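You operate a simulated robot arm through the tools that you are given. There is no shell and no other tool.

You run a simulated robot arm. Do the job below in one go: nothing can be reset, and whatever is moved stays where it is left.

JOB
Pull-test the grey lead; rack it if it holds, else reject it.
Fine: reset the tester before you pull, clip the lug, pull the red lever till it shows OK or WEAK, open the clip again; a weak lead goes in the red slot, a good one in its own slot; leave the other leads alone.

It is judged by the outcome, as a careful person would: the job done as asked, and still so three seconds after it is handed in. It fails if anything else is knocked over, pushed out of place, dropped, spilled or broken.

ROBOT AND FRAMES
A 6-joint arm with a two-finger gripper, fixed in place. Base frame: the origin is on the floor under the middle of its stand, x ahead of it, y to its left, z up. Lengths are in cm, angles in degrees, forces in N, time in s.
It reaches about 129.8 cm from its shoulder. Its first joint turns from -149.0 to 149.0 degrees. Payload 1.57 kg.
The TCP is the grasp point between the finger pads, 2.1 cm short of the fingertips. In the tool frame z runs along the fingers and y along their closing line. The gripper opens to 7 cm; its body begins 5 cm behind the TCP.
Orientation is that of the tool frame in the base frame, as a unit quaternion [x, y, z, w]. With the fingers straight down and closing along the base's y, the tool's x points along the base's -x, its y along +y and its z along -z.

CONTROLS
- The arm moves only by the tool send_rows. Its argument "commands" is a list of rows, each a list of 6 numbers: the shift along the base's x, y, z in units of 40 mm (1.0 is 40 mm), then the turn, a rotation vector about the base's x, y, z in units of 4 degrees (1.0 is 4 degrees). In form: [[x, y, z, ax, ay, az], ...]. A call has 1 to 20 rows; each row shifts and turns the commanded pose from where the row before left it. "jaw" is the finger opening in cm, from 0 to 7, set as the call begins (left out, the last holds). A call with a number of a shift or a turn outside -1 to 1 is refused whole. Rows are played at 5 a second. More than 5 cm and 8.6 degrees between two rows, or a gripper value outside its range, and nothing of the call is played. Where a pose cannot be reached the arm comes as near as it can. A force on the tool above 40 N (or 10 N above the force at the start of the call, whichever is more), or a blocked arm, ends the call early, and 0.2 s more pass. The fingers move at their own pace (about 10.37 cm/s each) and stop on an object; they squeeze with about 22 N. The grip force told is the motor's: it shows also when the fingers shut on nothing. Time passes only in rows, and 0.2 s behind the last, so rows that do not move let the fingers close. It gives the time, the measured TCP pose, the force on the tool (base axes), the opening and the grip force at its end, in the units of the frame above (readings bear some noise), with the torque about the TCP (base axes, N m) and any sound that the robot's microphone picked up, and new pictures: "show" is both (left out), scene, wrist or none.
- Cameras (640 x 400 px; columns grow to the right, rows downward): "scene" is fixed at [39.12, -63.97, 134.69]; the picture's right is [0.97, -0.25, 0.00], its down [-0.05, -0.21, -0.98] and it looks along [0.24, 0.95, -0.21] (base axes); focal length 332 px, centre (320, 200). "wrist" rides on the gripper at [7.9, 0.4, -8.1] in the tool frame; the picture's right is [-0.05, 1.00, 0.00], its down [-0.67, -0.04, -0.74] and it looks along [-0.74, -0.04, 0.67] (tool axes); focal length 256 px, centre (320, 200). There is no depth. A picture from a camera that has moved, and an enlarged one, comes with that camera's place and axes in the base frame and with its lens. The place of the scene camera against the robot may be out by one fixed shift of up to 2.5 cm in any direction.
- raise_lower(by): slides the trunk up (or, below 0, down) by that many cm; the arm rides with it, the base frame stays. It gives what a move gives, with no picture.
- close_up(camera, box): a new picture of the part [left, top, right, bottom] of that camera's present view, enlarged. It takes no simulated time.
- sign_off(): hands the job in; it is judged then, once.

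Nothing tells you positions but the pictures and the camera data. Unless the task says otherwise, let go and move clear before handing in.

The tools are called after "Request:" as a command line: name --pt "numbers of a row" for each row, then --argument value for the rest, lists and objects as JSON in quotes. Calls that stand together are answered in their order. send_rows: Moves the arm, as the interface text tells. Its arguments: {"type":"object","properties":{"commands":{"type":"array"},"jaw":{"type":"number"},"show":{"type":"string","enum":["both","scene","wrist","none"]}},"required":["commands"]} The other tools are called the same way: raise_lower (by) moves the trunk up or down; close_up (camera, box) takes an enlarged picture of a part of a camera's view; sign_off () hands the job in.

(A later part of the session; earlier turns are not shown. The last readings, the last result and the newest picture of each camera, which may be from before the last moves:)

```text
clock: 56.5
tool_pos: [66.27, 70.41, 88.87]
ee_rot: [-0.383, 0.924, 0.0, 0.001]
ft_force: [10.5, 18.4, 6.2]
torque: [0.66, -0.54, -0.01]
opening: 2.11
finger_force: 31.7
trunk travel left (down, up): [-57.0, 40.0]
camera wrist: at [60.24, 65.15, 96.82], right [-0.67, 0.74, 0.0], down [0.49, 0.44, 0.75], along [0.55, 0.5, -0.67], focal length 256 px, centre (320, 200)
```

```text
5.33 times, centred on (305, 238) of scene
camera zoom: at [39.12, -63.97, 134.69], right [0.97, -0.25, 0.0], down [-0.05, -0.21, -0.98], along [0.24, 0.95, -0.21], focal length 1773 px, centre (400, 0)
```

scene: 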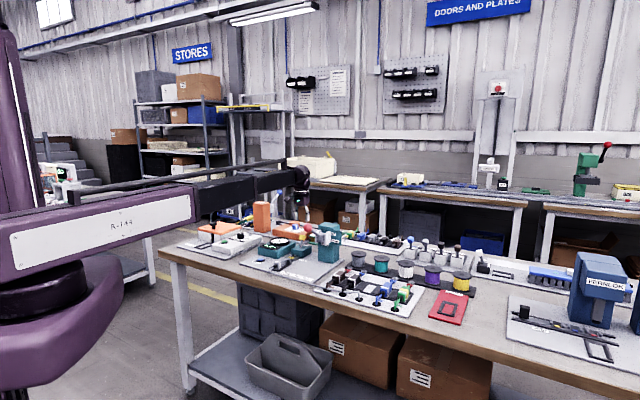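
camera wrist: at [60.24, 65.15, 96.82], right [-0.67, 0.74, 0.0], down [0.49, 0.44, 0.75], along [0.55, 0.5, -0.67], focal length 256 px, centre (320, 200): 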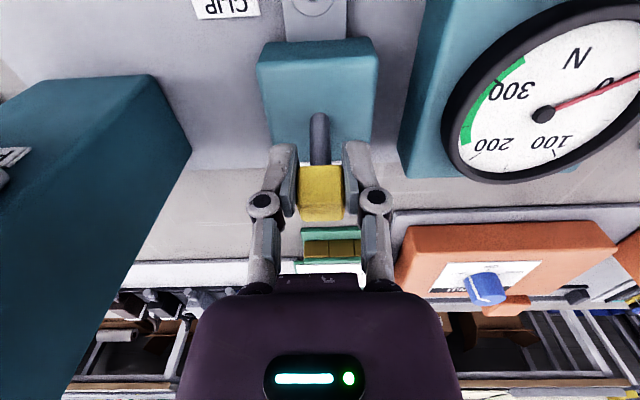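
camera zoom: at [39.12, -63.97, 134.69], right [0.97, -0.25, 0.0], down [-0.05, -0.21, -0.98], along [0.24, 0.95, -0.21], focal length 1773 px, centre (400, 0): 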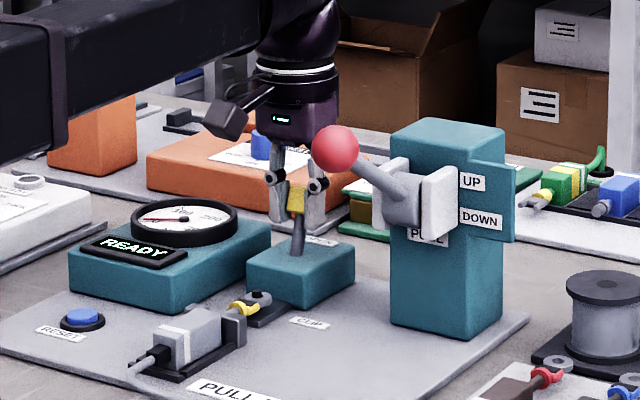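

The handle is moving with some resistance (about 20 N). Continuing forward gradually.

Request:
send_rows --pt "-0.088 -0.088 0 0 0 0" --pt "-0.088 -0.088 0 0 0 0" --show "wrist"

Request:
close_up --camera "scene" --box '[260, 200, 350, 275]'

```text
clock: 57.1
tool_pos: [65.5, 69.74, 88.74]
ee_rot: [-0.383, 0.924, 0.001, 0.001]
ft_force: [10.2, 16.7, -0.4]
torque: [0.65, -0.58, 0.05]
opening: 2.09
finger_force: 32.4
trunk travel left (down, up): [-57.0, 40.0]
camera wrist: at [59.5, 64.43, 96.78], right [-0.67, 0.74, 0.0], down [0.49, 0.45, 0.75], along [0.55, 0.5, -0.67], focal length 256 px, centre (320, 200)
```

wrist: 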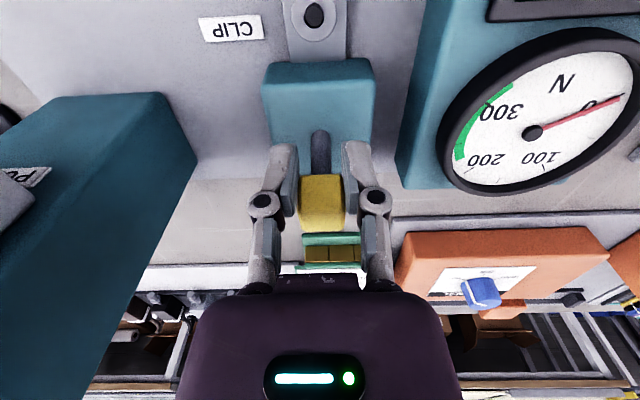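

```text
5.33 times, centred on (305, 238) of scene
camera zoom: at [39.12, -63.97, 134.69], right [0.97, -0.25, 0.0], down [-0.05, -0.21, -0.98], along [0.24, 0.95, -0.21], focal length 1773 px, centre (400, 0)
```

zoom: 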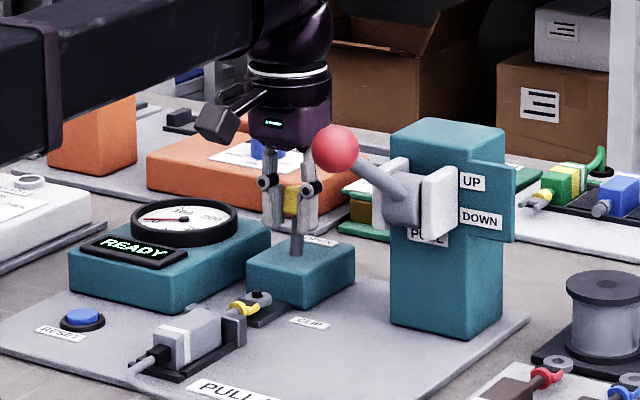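

The knob is slipping between the pads because the handle is stiff. I'll let go, lift, and push it forward from behind with closed fingers instead.

Request:
send_rows --pt "0 0 0 0 0 0" --pt "0 0 0 0 0 0" --jaw 4.5 --show "none"

Request:
raise_lower --by 6.5

Request:
send_rows --pt "0.42 0.42 0 0 0 0" --pt "0.42 0.42 0 0 0 0" --pt "0 0 0 0 0 0" --jaw 0

Request:
close_up --camera "wrist" --box '[220, 0, 420, 140]'

Request:
close_up --camera "scene" --box '[260, 200, 350, 275]'

```text
clock: 57.7
tool_pos: [65.33, 69.53, 88.89]
ee_rot: [-0.383, 0.924, -0.001, -0.001]
ft_force: [-0.1, 0.7, 0.1]
torque: [-0.01, -0.05, 0.03]
opening: 4.54
finger_force: 0.2
trunk travel left (down, up): [-57.0, 40.0]
```

```text
clock: 58.8
tool_pos: [65.48, 69.49, 95.32]
ee_rot: [-0.383, 0.924, -0.001, 0.0]
ft_force: [-0.5, -0.2, 0.3]
torque: [0.01, 0.03, 0.0]
opening: 4.5
finger_force: 0.1
trunk travel left (down, up): [-63.5, 33.5]
```

```text
clock: 59.6
tool_pos: [68.72, 73.03, 95.4]
ee_rot: [-0.382, 0.924, 0.0, -0.001]
ft_force: [0.2, 0.2, -0.5]
torque: [-0.01, -0.03, 0.01]
opening: 0.02
finger_force: 21.4
trunk travel left (down, up): [-63.5, 33.5]
camera wrist: at [62.83, 67.7, 103.44], right [-0.67, 0.74, 0.0], down [0.5, 0.45, 0.74], along [0.55, 0.5, -0.67], focal length 256 px, centre (320, 200)
```

scene: 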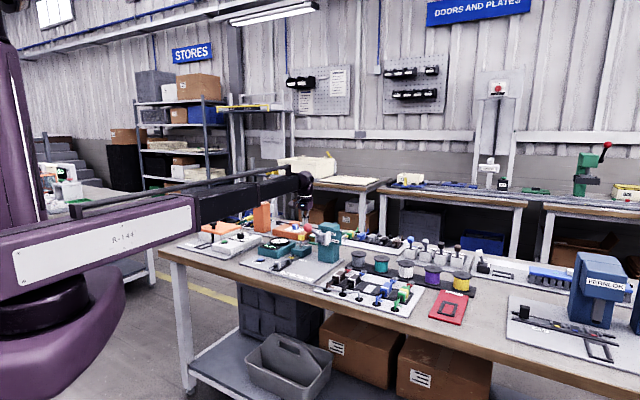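
wrist: 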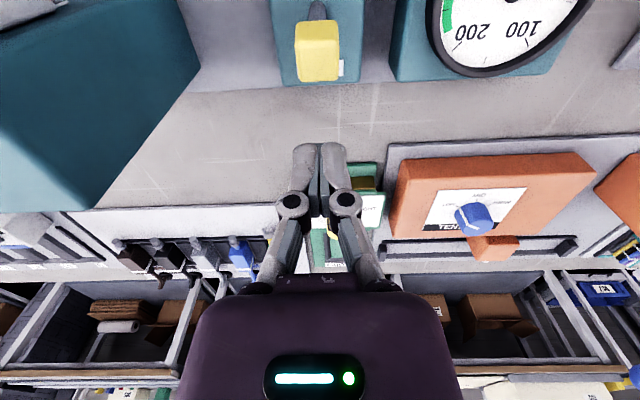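

```text
2.86 times, centred on (320, 70) of wrist
camera zoom: at [62.83, 67.7, 103.44], right [-0.67, 0.74, 0.0], down [0.5, 0.45, 0.74], along [0.55, 0.5, -0.67], focal length 731 px, centre (320, 571)
```

zoom: 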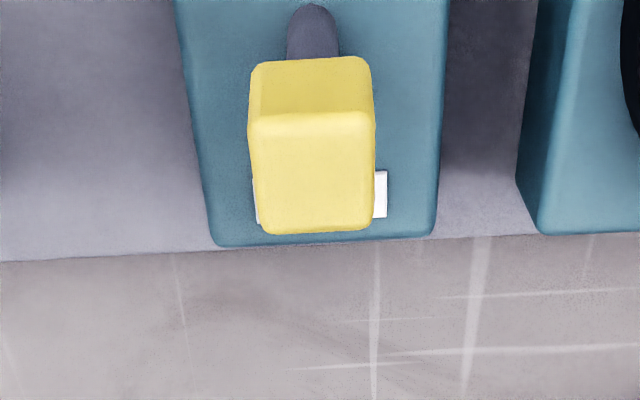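

```text
5.33 times, centred on (305, 238) of scene
camera zoom: at [39.12, -63.97, 134.69], right [0.97, -0.25, 0.0], down [-0.05, -0.21, -0.98], along [0.24, 0.95, -0.21], focal length 1773 px, centre (400, 0)
```

zoom: 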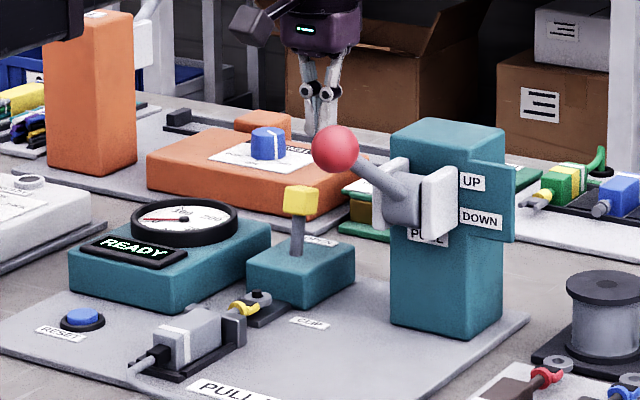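

Request:
raise_lower --by -6.4

Request:
send_rows --pt "-0.12 -0.12 0 0 0 0" --pt "-0.12 -0.12 0 0 0 0" --show "wrist"

Request:
close_up --camera "scene" --box '[260, 200, 350, 275]'

```text
clock: 60.6
tool_pos: [68.74, 72.96, 89.07]
ee_rot: [-0.383, 0.924, 0.0, 0.0]
ft_force: [0.7, 0.8, -0.2]
torque: [0.02, -0.01, -0.01]
opening: 0.0
finger_force: 22.0
trunk travel left (down, up): [-57.1, 39.9]
```

```text
clock: 61.2
tool_pos: [67.8, 72.01, 88.92]
ee_rot: [-0.383, 0.924, 0.0, 0.0]
ft_force: [0.3, -0.8, 0.7]
torque: [-0.02, -0.02, -0.02]
opening: 0.0
finger_force: 28.2
trunk travel left (down, up): [-57.1, 39.9]
camera wrist: at [61.85, 66.76, 97.03], right [-0.67, 0.74, 0.0], down [0.5, 0.45, 0.74], along [0.55, 0.5, -0.67], focal length 256 px, centre (320, 200)
```

wrist: 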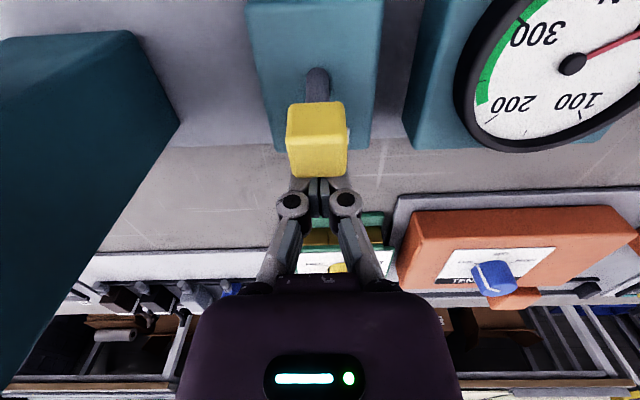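

```text
5.33 times, centred on (305, 238) of scene
camera zoom: at [39.12, -63.97, 134.69], right [0.97, -0.25, 0.0], down [-0.05, -0.21, -0.98], along [0.24, 0.95, -0.21], focal length 1773 px, centre (400, 0)
```

zoom: 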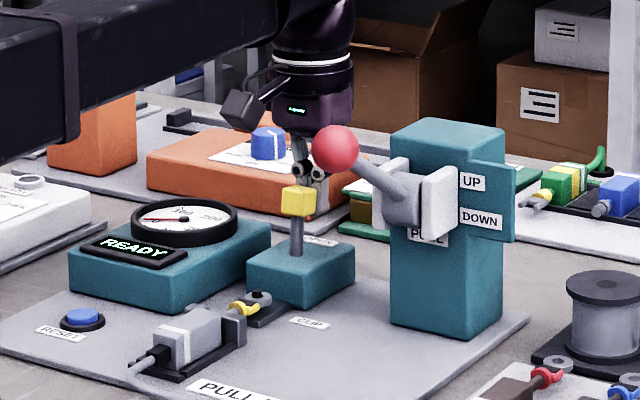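

Request:
send_rows --pt "-0.09 -0.09 0 0 0 0" --pt "-0.09 -0.09 0 0 0 0" --pt "-0.09 -0.09 0 0 0 0" --show "wrist"

Request:
close_up --camera "scene" --box '[260, 200, 350, 275]'

```text
clock: 62.0
tool_pos: [66.8, 70.91, 88.93]
ee_rot: [-0.382, 0.924, 0.001, -0.001]
ft_force: [0.7, -0.5, -0.1]
torque: [0.0, 0.0, -0.01]
opening: 0.0
finger_force: 28.9
trunk travel left (down, up): [-57.1, 39.9]
camera wrist: at [60.75, 65.65, 97.03], right [-0.67, 0.74, 0.0], down [0.5, 0.45, 0.74], along [0.55, 0.5, -0.67], focal length 256 px, centre (320, 200)
```

wrist: 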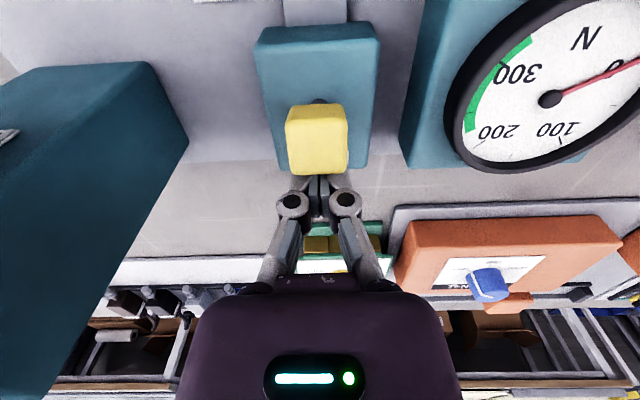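

```text
5.33 times, centred on (305, 238) of scene
camera zoom: at [39.12, -63.97, 134.69], right [0.97, -0.25, 0.0], down [-0.05, -0.21, -0.98], along [0.24, 0.95, -0.21], focal length 1773 px, centre (400, 0)
```

zoom: 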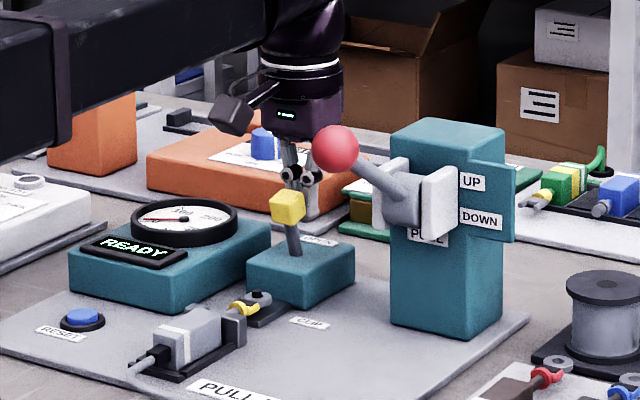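

The handle now swings forward easily under the push. Continuing until it stops or clicks.

Request:
send_rows --pt "-0.09 -0.09 0 0 0 0" --pt "-0.09 -0.09 0 0 0 0" --pt "-0.09 -0.09 0 0 0 0" --show "wrist"

Request:
close_up --camera "scene" --box '[260, 200, 350, 275]'

```text
clock: 62.8
tool_pos: [66.18, 70.38, 88.88]
ee_rot: [-0.383, 0.924, 0.003, 0.006]
ft_force: [6.1, 5.5, 0.7]
torque: [0.08, -0.04, 0.03]
opening: 0.6
finger_force: 28.8
trunk travel left (down, up): [-57.1, 39.9]
stopped in row 3: the force on the tool passed its limit at 45 N (the readings are from after the stop); the commanded pose is now the measured one
camera wrist: at [60.13, 65.03, 96.86], right [-0.67, 0.74, 0.0], down [0.49, 0.44, 0.75], along [0.56, 0.5, -0.66], focal length 256 px, centre (320, 200)
```

wrist: 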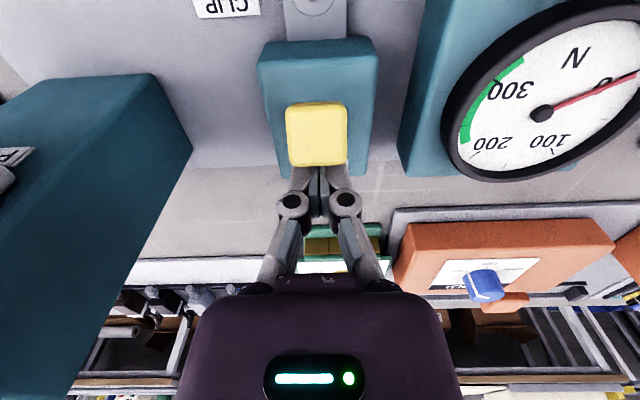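

```text
5.33 times, centred on (305, 238) of scene
camera zoom: at [39.12, -63.97, 134.69], right [0.97, -0.25, 0.0], down [-0.05, -0.21, -0.98], along [0.24, 0.95, -0.21], focal length 1773 px, centre (400, 0)
```

zoom: 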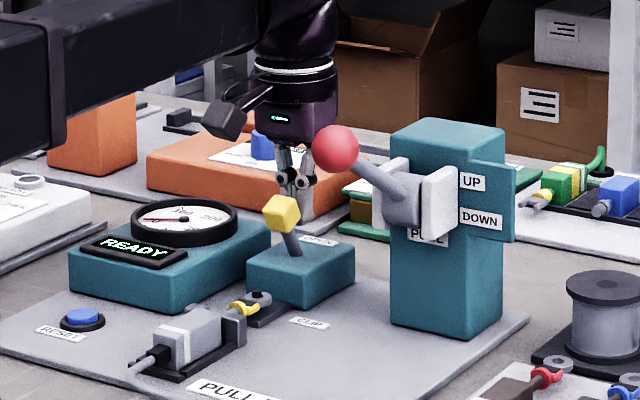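

The handle reached its forward stop. I'll back off, rise, and look at the clip and handle.

Request:
send_rows --pt "0.15 0.15 0 0 0 0" --pt "0.2 0.2 0 0 0 0" --pt "0.2 0.2 0 0 0 0" --show "none"

Request:
close_up --camera "scene" --box '[270, 230, 320, 265]'

Request:
raise_lower --by 12

```text
clock: 63.6
tool_pos: [68.21, 72.49, 88.92]
ee_rot: [-0.383, 0.924, 0.002, 0.005]
ft_force: [-0.5, 0.5, -0.7]
torque: [-0.01, 0.01, -0.01]
opening: 0.0
finger_force: 28.7
trunk travel left (down, up): [-57.1, 39.9]
```

```text
11.43 times, centred on (295, 248) of scene
camera zoom: at [39.12, -63.97, 134.69], right [0.97, -0.25, 0.0], down [-0.05, -0.21, -0.98], along [0.24, 0.95, -0.21], focal length 3799 px, centre (606, -343)
```

zoom: 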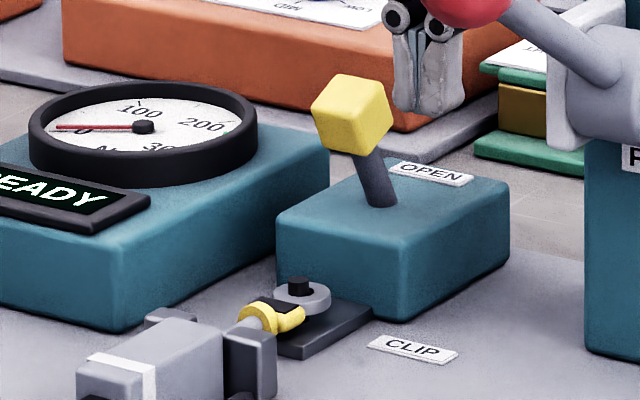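

```text
clock: 65.1
tool_pos: [68.26, 72.55, 101.01]
ee_rot: [-0.382, 0.924, 0.003, 0.006]
ft_force: [0.8, -0.4, 1.1]
torque: [0.01, -0.03, -0.01]
opening: 0.0
finger_force: 28.8
trunk travel left (down, up): [-69.1, 27.9]
```

The handle now leans fully forward, so the lug is clipped. I'll rise further, straighten the tiny tool tilt, and move over the red lever knob.

Request:
raise_lower --by 7

Request:
send_rows --pt "-0.1525 -0.923 0 -0.126 0.119 0" --pt "-0.1525 -0.923 0 0 0 0" --pt "-0.1525 -0.923 0 0 0 0" --pt "-0.1525 -0.923 0 0 0 0" --pt "-0.1525 -0.923 0 0 0 0" --pt "-0.1525 -0.923 0 0 0 0"

Request:
close_up --camera "wrist" --box '[200, 20, 440, 180]'

Request:
close_up --camera "scene" --box '[250, 200, 360, 280]'

```text
clock: 66.2
tool_pos: [68.2, 72.56, 107.92]
ee_rot: [-0.383, 0.924, 0.002, 0.004]
ft_force: [0.4, 0.6, -0.4]
torque: [0.01, 0.01, 0.02]
opening: 0.0
finger_force: 28.2
trunk travel left (down, up): [-76.1, 20.9]
```

```text
clock: 67.6
tool_pos: [64.5, 50.13, 108.16]
ee_rot: [-0.383, 0.924, 0.0, -0.001]
ft_force: [-0.6, 0.1, 0.7]
torque: [0.01, 0.02, 0.03]
opening: 0.0
finger_force: 28.3
trunk travel left (down, up): [-76.1, 20.9]
camera wrist: at [58.56, 44.96, 116.07], right [-0.67, 0.74, 0.0], down [0.5, 0.45, 0.74], along [0.55, 0.5, -0.67], focal length 256 px, centre (320, 200)
```

scene: 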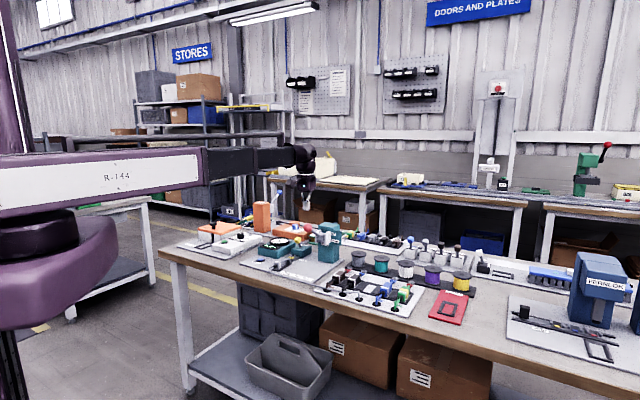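
wrist: 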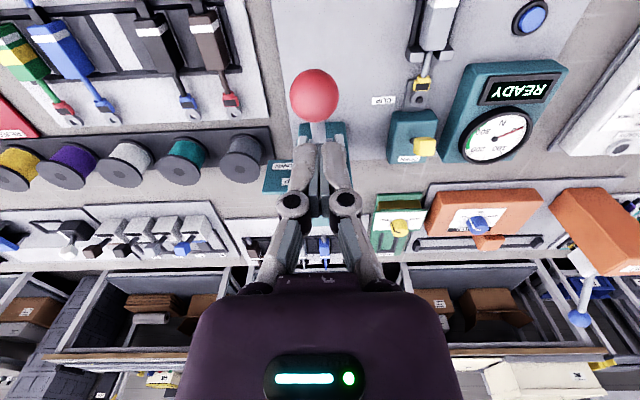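

```text
2.50 times, centred on (320, 100) of wrist
camera zoom: at [58.56, 44.96, 116.07], right [-0.67, 0.74, 0.0], down [0.5, 0.45, 0.74], along [0.55, 0.5, -0.67], focal length 640 px, centre (320, 450)
```

zoom: 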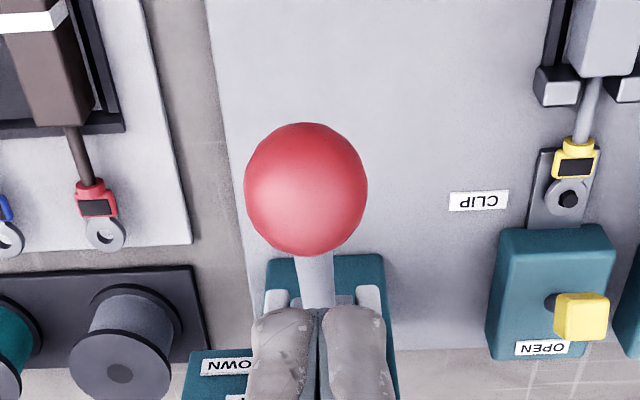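

```text
5.00 times, centred on (305, 240) of scene
camera zoom: at [39.12, -63.97, 134.69], right [0.97, -0.25, 0.0], down [-0.05, -0.21, -0.98], along [0.24, 0.95, -0.21], focal length 1662 px, centre (395, 0)
```

zoom: 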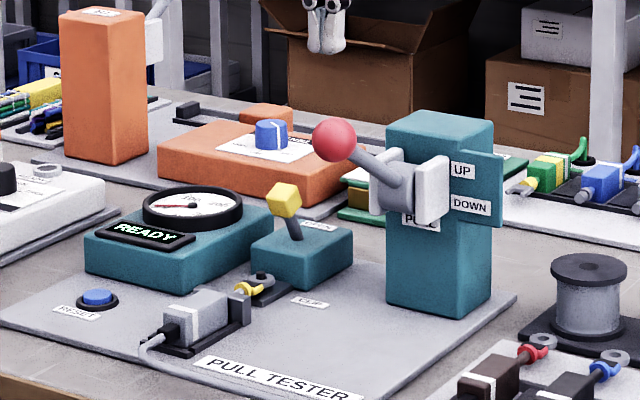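

The knob centre is at about u=10.4, v=81.65, z≈98.5. I'll centre over it and press down with the closed fingertips, following its arc.

Request:
send_rows --pt "0.1 -0.04 0 0 0 0" --show "none"

Request:
raise_lower --by -5

Request:
raise_lower --by -1.2

Request:
send_rows --pt "0 0 0 0 0 0" --show "wrist"

Request:
close_up --camera "scene" --box '[250, 200, 360, 280]'

```text
clock: 68.0
tool_pos: [65.03, 50.16, 107.98]
ee_rot: [-0.382, 0.924, 0.0, 0.001]
ft_force: [0.1, -0.6, -0.3]
torque: [0.0, 0.02, -0.01]
opening: 0.0
finger_force: 29.2
trunk travel left (down, up): [-76.1, 20.9]
```

```text
clock: 68.9
tool_pos: [65.0, 50.13, 102.92]
ee_rot: [-0.383, 0.924, 0.0, -0.001]
ft_force: [0.7, 0.2, 1.6]
torque: [-0.01, 0.01, 0.01]
opening: 0.61
finger_force: 28.4
trunk travel left (down, up): [-71.1, 25.9]
```

```text
clock: 69.5
tool_pos: [65.02, 50.16, 101.75]
ee_rot: [-0.383, 0.924, 0.0, 0.001]
ft_force: [0.3, 0.3, 1.5]
torque: [0.02, 0.01, 0.0]
opening: 0.6
finger_force: 28.5
trunk travel left (down, up): [-69.9, 27.1]
```

```text
clock: 69.9
tool_pos: [65.03, 50.12, 101.75]
ee_rot: [-0.383, 0.924, 0.0, 0.0]
ft_force: [0.0, 0.4, 1.6]
torque: [-0.01, 0.01, 0.0]
opening: 0.02
finger_force: 28.3
trunk travel left (down, up): [-69.9, 27.1]
camera wrist: at [59.04, 44.9, 109.84], right [-0.67, 0.74, 0.0], down [0.5, 0.45, 0.74], along [0.55, 0.5, -0.67], focal length 256 px, centre (320, 200)
```

wrist: 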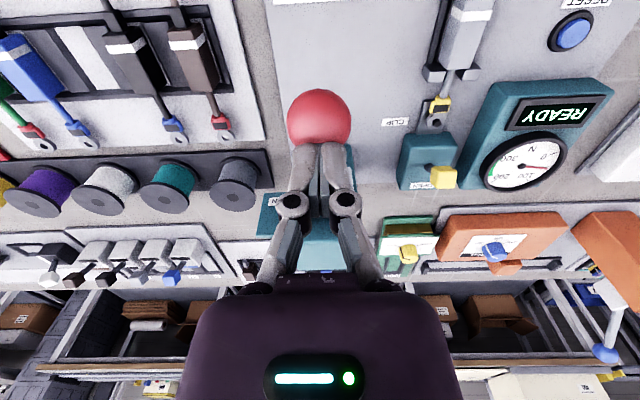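

```text
5.00 times, centred on (305, 240) of scene
camera zoom: at [39.12, -63.97, 134.69], right [0.97, -0.25, 0.0], down [-0.05, -0.21, -0.98], along [0.24, 0.95, -0.21], focal length 1662 px, centre (395, 0)
```

zoom: 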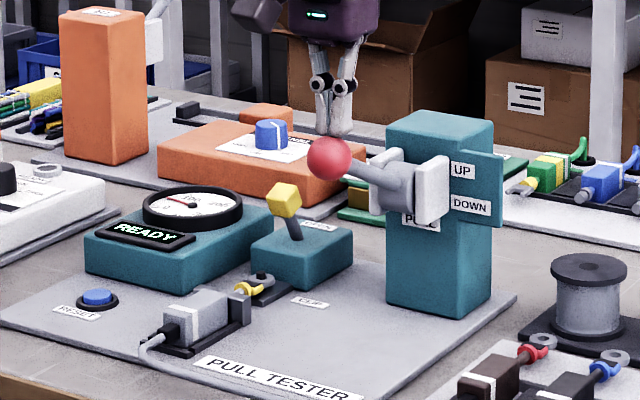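

The lever follows down and the needle starts to move. Continuing in steps, shifting slightly forward with the arc.

Request:
raise_lower --by -1.5

Request:
send_rows --pt "-0.12 -0.12 0 0 0 0" --show "none"

Request:
raise_lower --by -1.5

Request:
send_rows --pt "-0.05 -0.05 0 0 0 0" --show "wrist"

Request:
close_up --camera "scene" --box '[250, 200, 360, 280]'

```text
clock: 70.6
tool_pos: [64.96, 50.28, 100.31]
ee_rot: [-0.382, 0.924, 0.0, 0.0]
ft_force: [-0.8, 0.1, 1.6]
torque: [-0.01, -0.06, 0.03]
opening: 0.59
finger_force: 28.5
trunk travel left (down, up): [-68.4, 28.6]
```

```text
clock: 71.0
tool_pos: [64.5, 49.58, 100.37]
ee_rot: [-0.382, 0.924, -0.001, -0.001]
ft_force: [-0.4, -0.7, 3.8]
torque: [-0.01, 0.02, -0.02]
opening: 0.59
finger_force: 29.0
trunk travel left (down, up): [-68.4, 28.6]
```

```text
clock: 71.6
tool_pos: [64.44, 49.66, 98.83]
ee_rot: [-0.382, 0.924, 0.0, 0.0]
ft_force: [0.8, -0.4, 1.3]
torque: [0.01, 0.04, -0.01]
opening: 0.59
finger_force: 28.7
trunk travel left (down, up): [-66.9, 30.1]
```

```text
clock: 72.0
tool_pos: [64.33, 49.47, 98.95]
ee_rot: [-0.383, 0.924, 0.0, 0.0]
ft_force: [-0.6, 0.0, 2.8]
torque: [-0.02, 0.0, 0.03]
opening: 0.6
finger_force: 28.7
trunk travel left (down, up): [-66.9, 30.1]
camera wrist: at [58.36, 44.21, 106.85], right [-0.67, 0.74, 0.0], down [0.5, 0.45, 0.74], along [0.55, 0.5, -0.67], focal length 256 px, centre (320, 200)
```

wrist: 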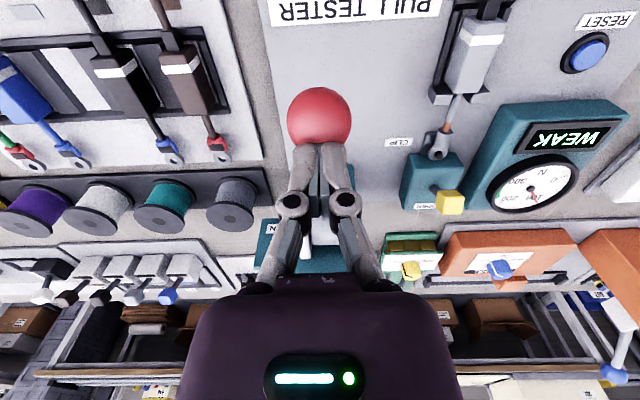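

```text
5.00 times, centred on (305, 240) of scene
camera zoom: at [39.12, -63.97, 134.69], right [0.97, -0.25, 0.0], down [-0.05, -0.21, -0.98], along [0.24, 0.95, -0.21], focal length 1662 px, centre (395, 0)
```

zoom: 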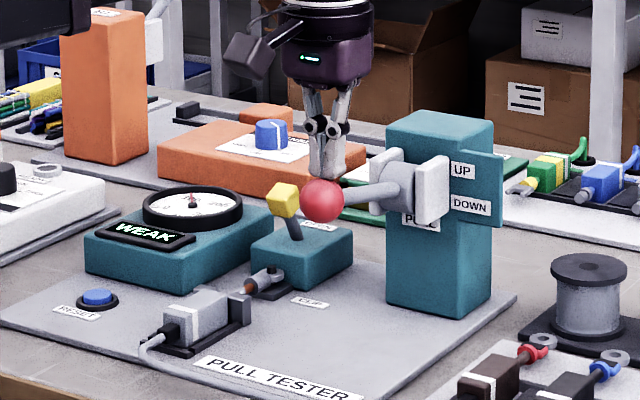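

The display now shows WEAK. I'll zoom in to confirm the reading and see the state of the lug.

Request:
close_up --camera "scene" --box '[265, 235, 315, 270]'

Request:
close_up --camera "wrist" --box '[390, 60, 510, 220]'

Request:
close_up --camera "wrist" --box '[490, 90, 630, 220]'

```text
11.43 times, centred on (290, 252) of scene
camera zoom: at [39.12, -63.97, 134.69], right [0.97, -0.25, 0.0], down [-0.05, -0.21, -0.98], along [0.24, 0.95, -0.21], focal length 3799 px, centre (663, -400)
```

zoom: 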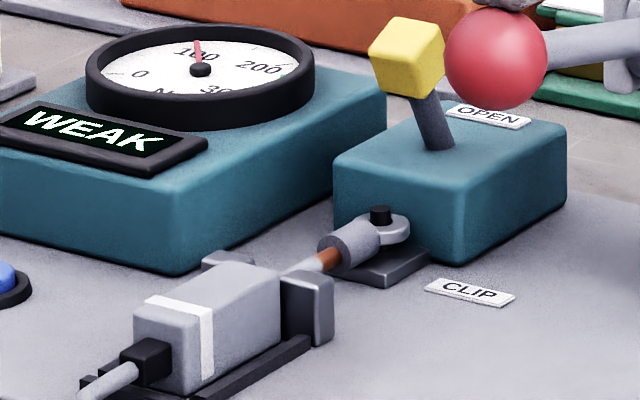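

```text
2.50 times, centred on (450, 140) of wrist
camera zoom: at [58.36, 44.21, 106.85], right [-0.67, 0.74, 0.0], down [0.5, 0.45, 0.74], along [0.55, 0.5, -0.67], focal length 640 px, centre (-5, 350)
```

zoom: 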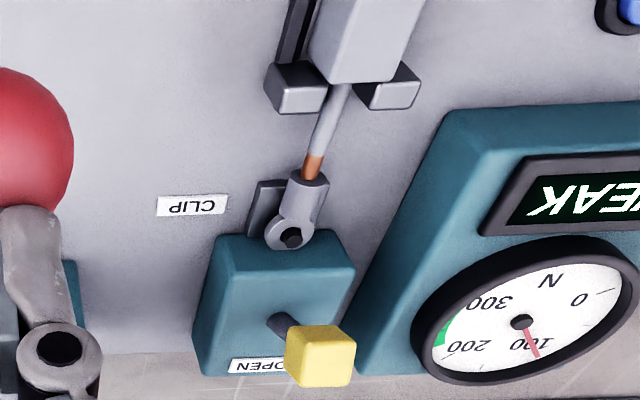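

```text
3.08 times, centred on (560, 155) of wrist
camera zoom: at [58.36, 44.21, 106.85], right [-0.67, 0.74, 0.0], down [0.5, 0.45, 0.74], along [0.55, 0.5, -0.67], focal length 788 px, centre (-418, 338)
```

zoom: 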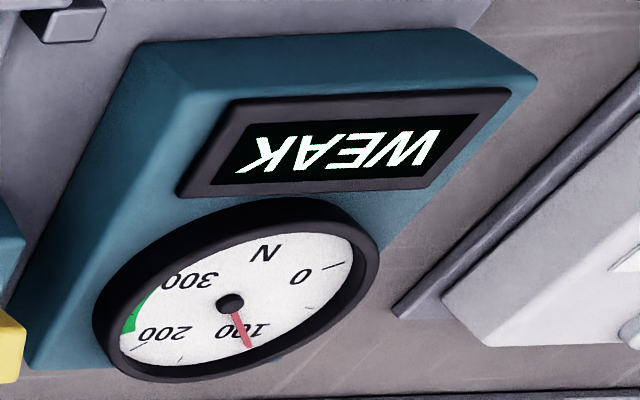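

The test result is WEAK (about 100 N, crimp starting to pull out), so this lead goes to the red slot. First I'll lift off the lever and open the clip by pushing the yellow handle back toward OPEN.

Request:
raise_lower --by 9

Request:
send_rows --pt "-0.13 0.826 0 0 0 0" --pt "-0.13 0.826 0 0 0 0" --pt "-0.13 0.826 0 0 0 0" --pt "-0.13 0.826 0 0 0 0" --pt "-0.13 0.826 0 0 0 0"

Request:
close_up --camera "wrist" --box '[220, 0, 420, 140]'

Request:
close_up --camera "scene" --box '[250, 200, 360, 280]'

```text
clock: 73.2
tool_pos: [64.38, 49.53, 107.79]
ee_rot: [-0.383, 0.924, 0.0, 0.0]
ft_force: [0.2, -0.8, -0.6]
torque: [0.0, -0.01, 0.01]
opening: 0.0
finger_force: 28.3
trunk travel left (down, up): [-75.9, 21.1]
```

```text
clock: 74.4
tool_pos: [61.71, 66.07, 107.83]
ee_rot: [-0.383, 0.924, -0.001, -0.001]
ft_force: [0.3, 0.8, -0.1]
torque: [-0.03, -0.01, 0.03]
opening: 0.0
finger_force: 28.0
trunk travel left (down, up): [-75.9, 21.1]
camera wrist: at [55.75, 60.85, 115.81], right [-0.67, 0.74, 0.0], down [0.5, 0.45, 0.74], along [0.55, 0.5, -0.67], focal length 256 px, centre (320, 200)
```

scene: 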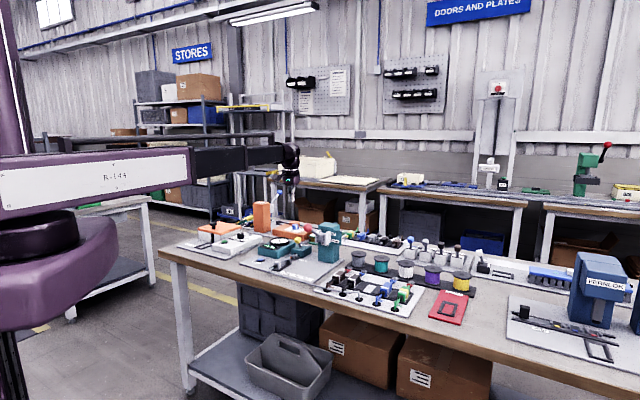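
wrist: 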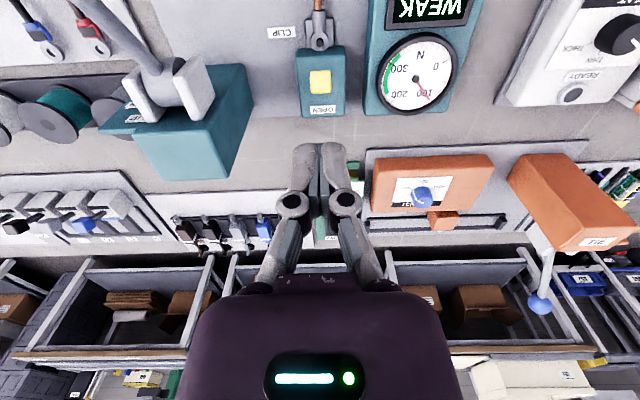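

```text
2.86 times, centred on (320, 70) of wrist
camera zoom: at [55.75, 60.85, 115.81], right [-0.67, 0.74, 0.0], down [0.5, 0.45, 0.74], along [0.55, 0.5, -0.67], focal length 731 px, centre (320, 571)
```

zoom: 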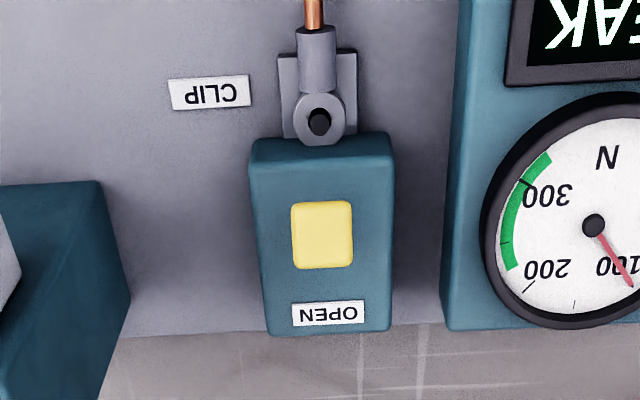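

```text
5.00 times, centred on (305, 240) of scene
camera zoom: at [39.12, -63.97, 134.69], right [0.97, -0.25, 0.0], down [-0.05, -0.21, -0.98], along [0.24, 0.95, -0.21], focal length 1662 px, centre (395, 0)
```

zoom: 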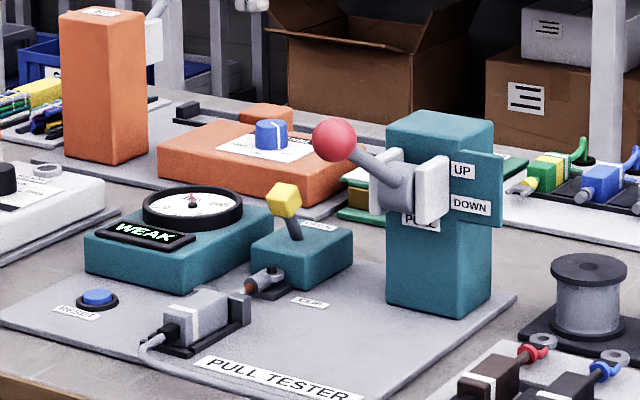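

The lever sprang back UP on its own and WEAK stays latched. I'll come down in front of the yellow knob, then push it back to OPEN.

Request:
send_rows --pt "-0.16 -0.18 0 0 0 0" --show "none"

Request:
raise_lower --by -14

Request:
send_rows --pt "0 0 0 0 0 0" --show "wrist"

Request:
close_up --camera "scene" --box '[250, 200, 360, 280]'

```text
clock: 74.8
tool_pos: [61.05, 65.22, 107.68]
ee_rot: [-0.383, 0.924, 0.0, -0.001]
ft_force: [0.3, 0.8, -0.6]
torque: [0.02, 0.0, 0.01]
opening: 0.0
finger_force: 28.8
trunk travel left (down, up): [-75.9, 21.1]
```

```text
clock: 76.5
tool_pos: [61.25, 65.29, 93.85]
ee_rot: [-0.382, 0.924, 0.0, 0.0]
ft_force: [0.2, -0.7, 0.1]
torque: [-0.02, 0.01, 0.03]
opening: 0.01
finger_force: 29.2
trunk travel left (down, up): [-61.9, 35.1]
```

```text
clock: 76.9
tool_pos: [61.01, 65.39, 93.81]
ee_rot: [-0.383, 0.924, 0.0, 0.0]
ft_force: [0.0, 0.7, -0.4]
torque: [-0.01, 0.0, 0.01]
opening: 0.0
finger_force: 28.6
trunk travel left (down, up): [-61.9, 35.1]
camera wrist: at [55.1, 60.04, 101.84], right [-0.67, 0.74, 0.0], down [0.5, 0.45, 0.74], along [0.55, 0.5, -0.67], focal length 256 px, centre (320, 200)
```

wrist: 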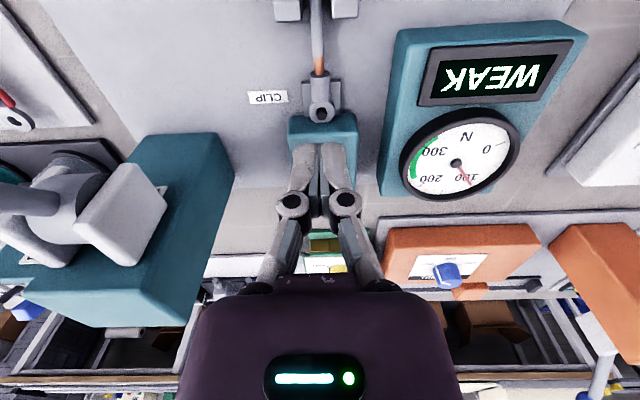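

```text
5.00 times, centred on (305, 240) of scene
camera zoom: at [39.12, -63.97, 134.69], right [0.97, -0.25, 0.0], down [-0.05, -0.21, -0.98], along [0.24, 0.95, -0.21], focal length 1662 px, centre (395, 0)
```

zoom: 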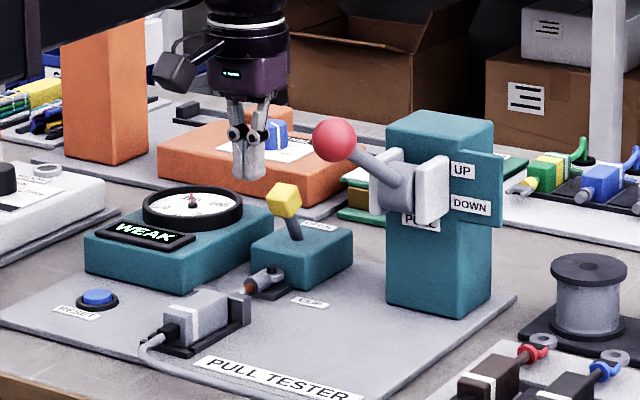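

Request:
raise_lower --by -5

Request:
send_rows --pt "0.12 0.12 0 0 0 0" --pt "0.12 0.12 0 0 0 0" --pt "0.12 0.12 0 0 0 0" --pt "0.12 0.12 0 0 0 0" --show "wrist"

Request:
close_up --camera "scene" --box '[250, 200, 360, 280]'

```text
clock: 77.8
tool_pos: [61.03, 65.25, 88.87]
ee_rot: [-0.383, 0.924, -0.001, -0.001]
ft_force: [0.5, -0.6, -0.2]
torque: [-0.01, 0.0, 0.01]
opening: 0.01
finger_force: 28.2
trunk travel left (down, up): [-56.9, 40.1]
```

```text
clock: 78.8
tool_pos: [63.04, 67.21, 88.8]
ee_rot: [-0.383, 0.924, 0.0, 0.0]
ft_force: [-0.2, 0.5, -0.4]
torque: [0.0, 0.03, -0.02]
opening: 0.0
finger_force: 28.6
trunk travel left (down, up): [-56.9, 40.1]
camera wrist: at [57.06, 61.98, 96.83], right [-0.67, 0.74, 0.0], down [0.5, 0.45, 0.74], along [0.55, 0.5, -0.67], focal length 256 px, centre (320, 200)
```

wrist: 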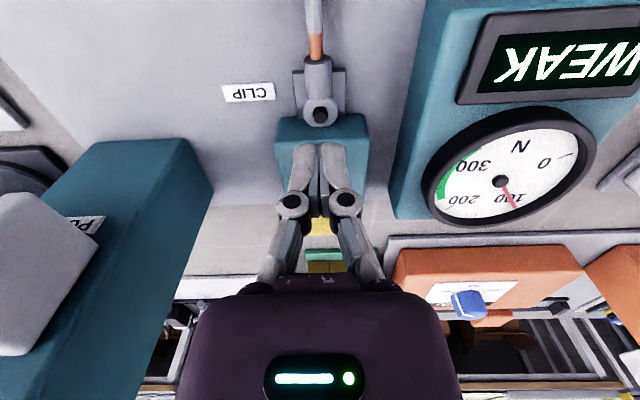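

```text
5.00 times, centred on (305, 240) of scene
camera zoom: at [39.12, -63.97, 134.69], right [0.97, -0.25, 0.0], down [-0.05, -0.21, -0.98], along [0.24, 0.95, -0.21], focal length 1662 px, centre (395, 0)
```

zoom: 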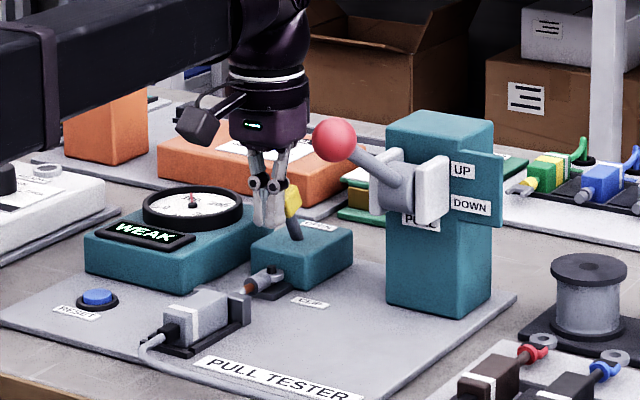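

Request:
send_rows --pt "0.1 0.1 0 0 0 0" --pt "0.1 0.1 0 0 0 0" --pt "0.1 0.1 0 0 0 0" --pt "0.1 0.1 0 0 0 0" --show "none"

Request:
close_up --camera "scene" --box '[250, 200, 360, 280]'

```text
clock: 79.8
tool_pos: [64.62, 68.88, 88.73]
ee_rot: [-0.382, 0.924, 0.0, 0.0]
ft_force: [0.3, -0.5, 0.6]
torque: [0.04, 0.02, 0.02]
opening: 0.01
finger_force: 28.6
trunk travel left (down, up): [-56.9, 40.1]
```

```text
5.00 times, centred on (305, 240) of scene
camera zoom: at [39.12, -63.97, 134.69], right [0.97, -0.25, 0.0], down [-0.05, -0.21, -0.98], along [0.24, 0.95, -0.21], focal length 1662 px, centre (395, 0)
```

zoom: 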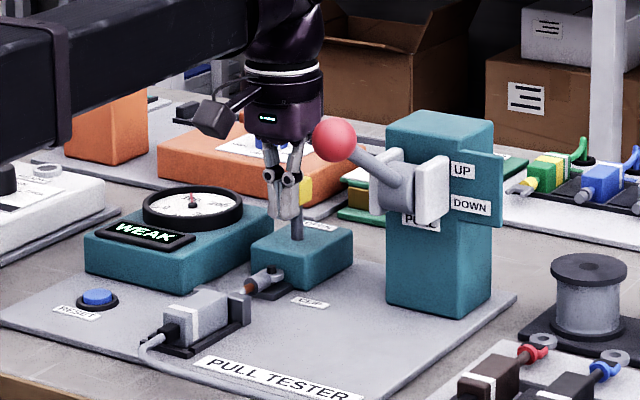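

Request:
send_rows --pt "0.06 0.06 0 0 0 0" --pt "0.06 0.06 0 0 0 0" --pt "0.06 0.06 0 0 0 0" --pt "0.06 0.06 0 0 0 0" --show "none"

Request:
close_up --camera "scene" --box '[250, 200, 360, 280]'

```text
clock: 80.8
tool_pos: [65.57, 69.74, 88.69]
ee_rot: [-0.382, 0.924, 0.0, -0.001]
ft_force: [0.1, -0.2, -0.2]
torque: [0.02, 0.0, -0.04]
opening: 0.01
finger_force: 29.2
trunk travel left (down, up): [-56.9, 40.1]
```

```text
5.00 times, centred on (305, 240) of scene
camera zoom: at [39.12, -63.97, 134.69], right [0.97, -0.25, 0.0], down [-0.05, -0.21, -0.98], along [0.24, 0.95, -0.21], focal length 1662 px, centre (395, 0)
```

zoom: 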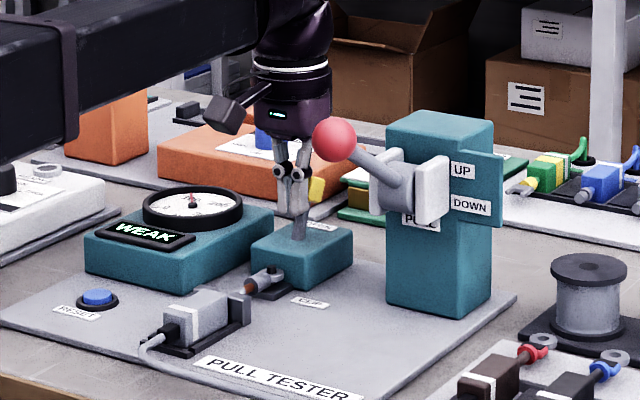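

Request:
send_rows --pt "0.05 0.05 0 0 0 0" --pt "0.05 0.05 0 0 0 0" --pt "0.05 0.05 0 0 0 0" --pt "0.05 0.05 0 0 0 0" --show "wrist"

Request:
close_up --camera "scene" --box '[250, 200, 360, 280]'

```text
clock: 81.7
tool_pos: [65.74, 69.92, 88.97]
ee_rot: [-0.382, 0.924, -0.002, -0.007]
ft_force: [-5.3, -5.4, -0.6]
torque: [-0.08, 0.02, 0.01]
opening: 0.58
finger_force: 28.5
trunk travel left (down, up): [-56.9, 40.1]
stopped in row 4: the force on the tool passed its limit at 44 N (the readings are from after the stop); the commanded pose is now the measured one
camera wrist: at [59.77, 64.73, 96.99], right [-0.67, 0.74, 0.0], down [0.5, 0.45, 0.74], along [0.55, 0.49, -0.68], focal length 256 px, centre (320, 200)
```

wrist: 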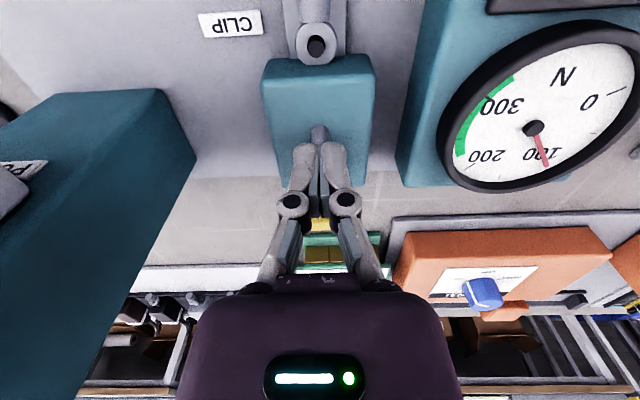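

```text
5.00 times, centred on (305, 240) of scene
camera zoom: at [39.12, -63.97, 134.69], right [0.97, -0.25, 0.0], down [-0.05, -0.21, -0.98], along [0.24, 0.95, -0.21], focal length 1662 px, centre (395, 0)
```

zoom: 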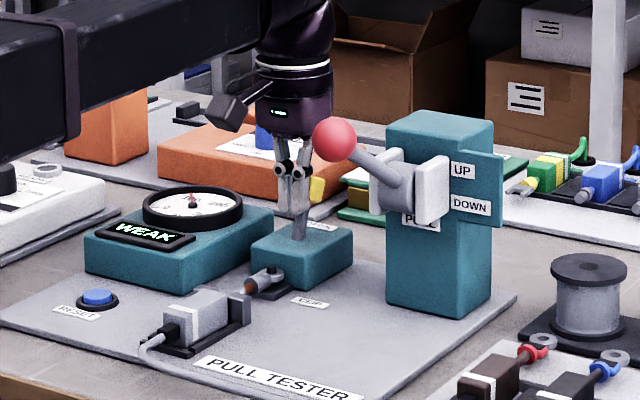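

The handle reached the OPEN stop. I'll back off, rise and check the handle and the lug.

Request:
send_rows --pt "-0.2 -0.2 0 0 0 0" --pt "-0.2 -0.2 0 0.129 -0.16 0" --show "none"

Request:
raise_lower --by 15

Request:
send_rows --pt "0 0 0 0 0 0" --show "wrist"

Request:
close_up --camera "scene" --box '[260, 230, 320, 270]'

Request:
close_up --camera "wrist" --box '[240, 0, 400, 110]'

```text
clock: 82.2
tool_pos: [64.08, 68.39, 88.77]
ee_rot: [-0.382, 0.924, 0.0, 0.003]
ft_force: [-0.8, 0.0, 0.3]
torque: [0.03, 0.03, 0.01]
opening: 0.0
finger_force: 29.0
trunk travel left (down, up): [-56.9, 40.1]
```

```text
clock: 84.0
tool_pos: [64.15, 68.53, 103.9]
ee_rot: [-0.383, 0.924, 0.0, 0.002]
ft_force: [0.3, 0.0, 0.6]
torque: [-0.02, -0.06, 0.0]
opening: 0.0
finger_force: 28.6
trunk travel left (down, up): [-71.9, 25.1]
```

```text
clock: 84.4
tool_pos: [64.09, 68.39, 103.79]
ee_rot: [-0.383, 0.924, 0.0, 0.002]
ft_force: [0.3, 1.1, 0.2]
torque: [0.01, 0.0, 0.02]
opening: 0.01
finger_force: 28.1
trunk travel left (down, up): [-71.9, 25.1]
camera wrist: at [58.14, 63.1, 111.79], right [-0.67, 0.74, 0.0], down [0.49, 0.45, 0.75], along [0.56, 0.5, -0.66], focal length 256 px, centre (320, 200)
```

wrist: 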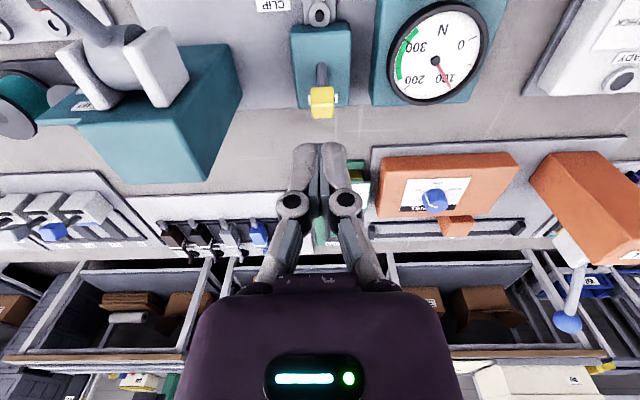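

```text
10.00 times, centred on (290, 250) of scene
camera zoom: at [39.12, -63.97, 134.69], right [0.97, -0.25, 0.0], down [-0.05, -0.21, -0.98], along [0.24, 0.95, -0.21], focal length 3324 px, centre (620, -300)
```

zoom: 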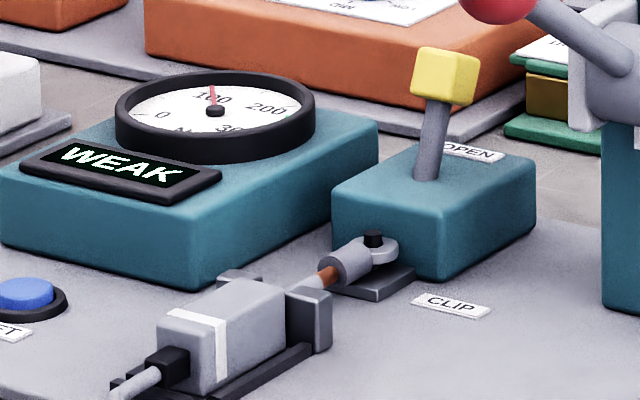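

```text
3.64 times, centred on (320, 55) of wrist
camera zoom: at [58.14, 63.1, 111.79], right [-0.67, 0.74, 0.0], down [0.49, 0.45, 0.75], along [0.56, 0.5, -0.66], focal length 931 px, centre (320, 727)
```

zoom: 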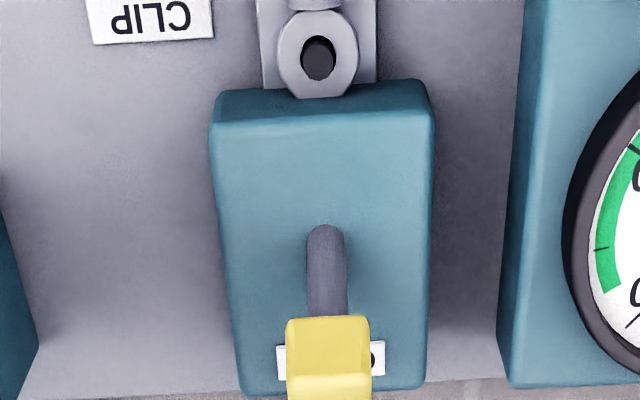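

The handle is back on OPEN, the lever is up, and the lug ring sits free on the pin. Now I'll return over the lead to pick it up.

Request:
send_rows --pt "-0.76 -0.765 0 -0.022 0.053 0" --pt "-0.76 -0.765 0 0 0 0" --pt "-0.76 -0.765 0 0 0 0" --jaw 4.2 --show "wrist"

Request:
close_up --camera "wrist" --box '[220, 0, 420, 140]'

```text
clock: 85.2
tool_pos: [55.02, 59.12, 103.78]
ee_rot: [-0.383, 0.924, 0.0, 0.0]
ft_force: [-0.6, 0.0, 0.5]
torque: [-0.02, 0.02, 0.0]
opening: 4.21
finger_force: 0.1
trunk travel left (down, up): [-71.9, 25.1]
camera wrist: at [48.99, 53.83, 111.87], right [-0.67, 0.74, 0.0], down [0.5, 0.45, 0.75], along [0.55, 0.5, -0.67], focal length 256 px, centre (320, 200)
```

wrist: 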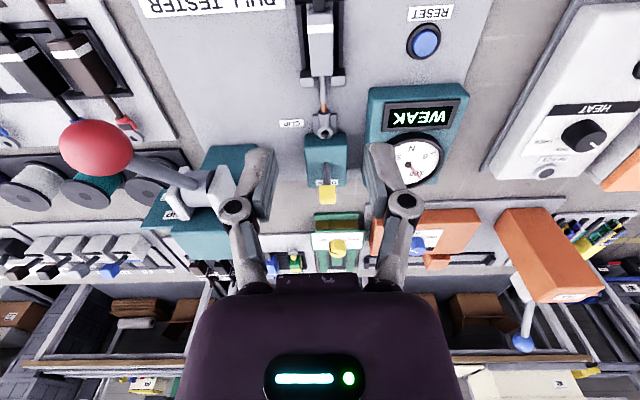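

```text
2.86 times, centred on (320, 70) of wrist
camera zoom: at [48.99, 53.83, 111.87], right [-0.67, 0.74, 0.0], down [0.5, 0.45, 0.75], along [0.55, 0.5, -0.67], focal length 731 px, centre (320, 571)
```

zoom: 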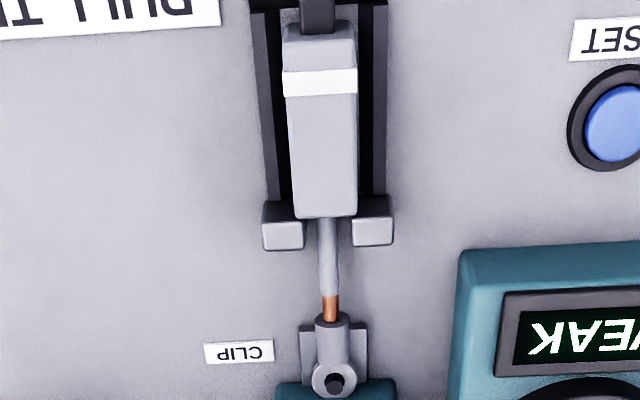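

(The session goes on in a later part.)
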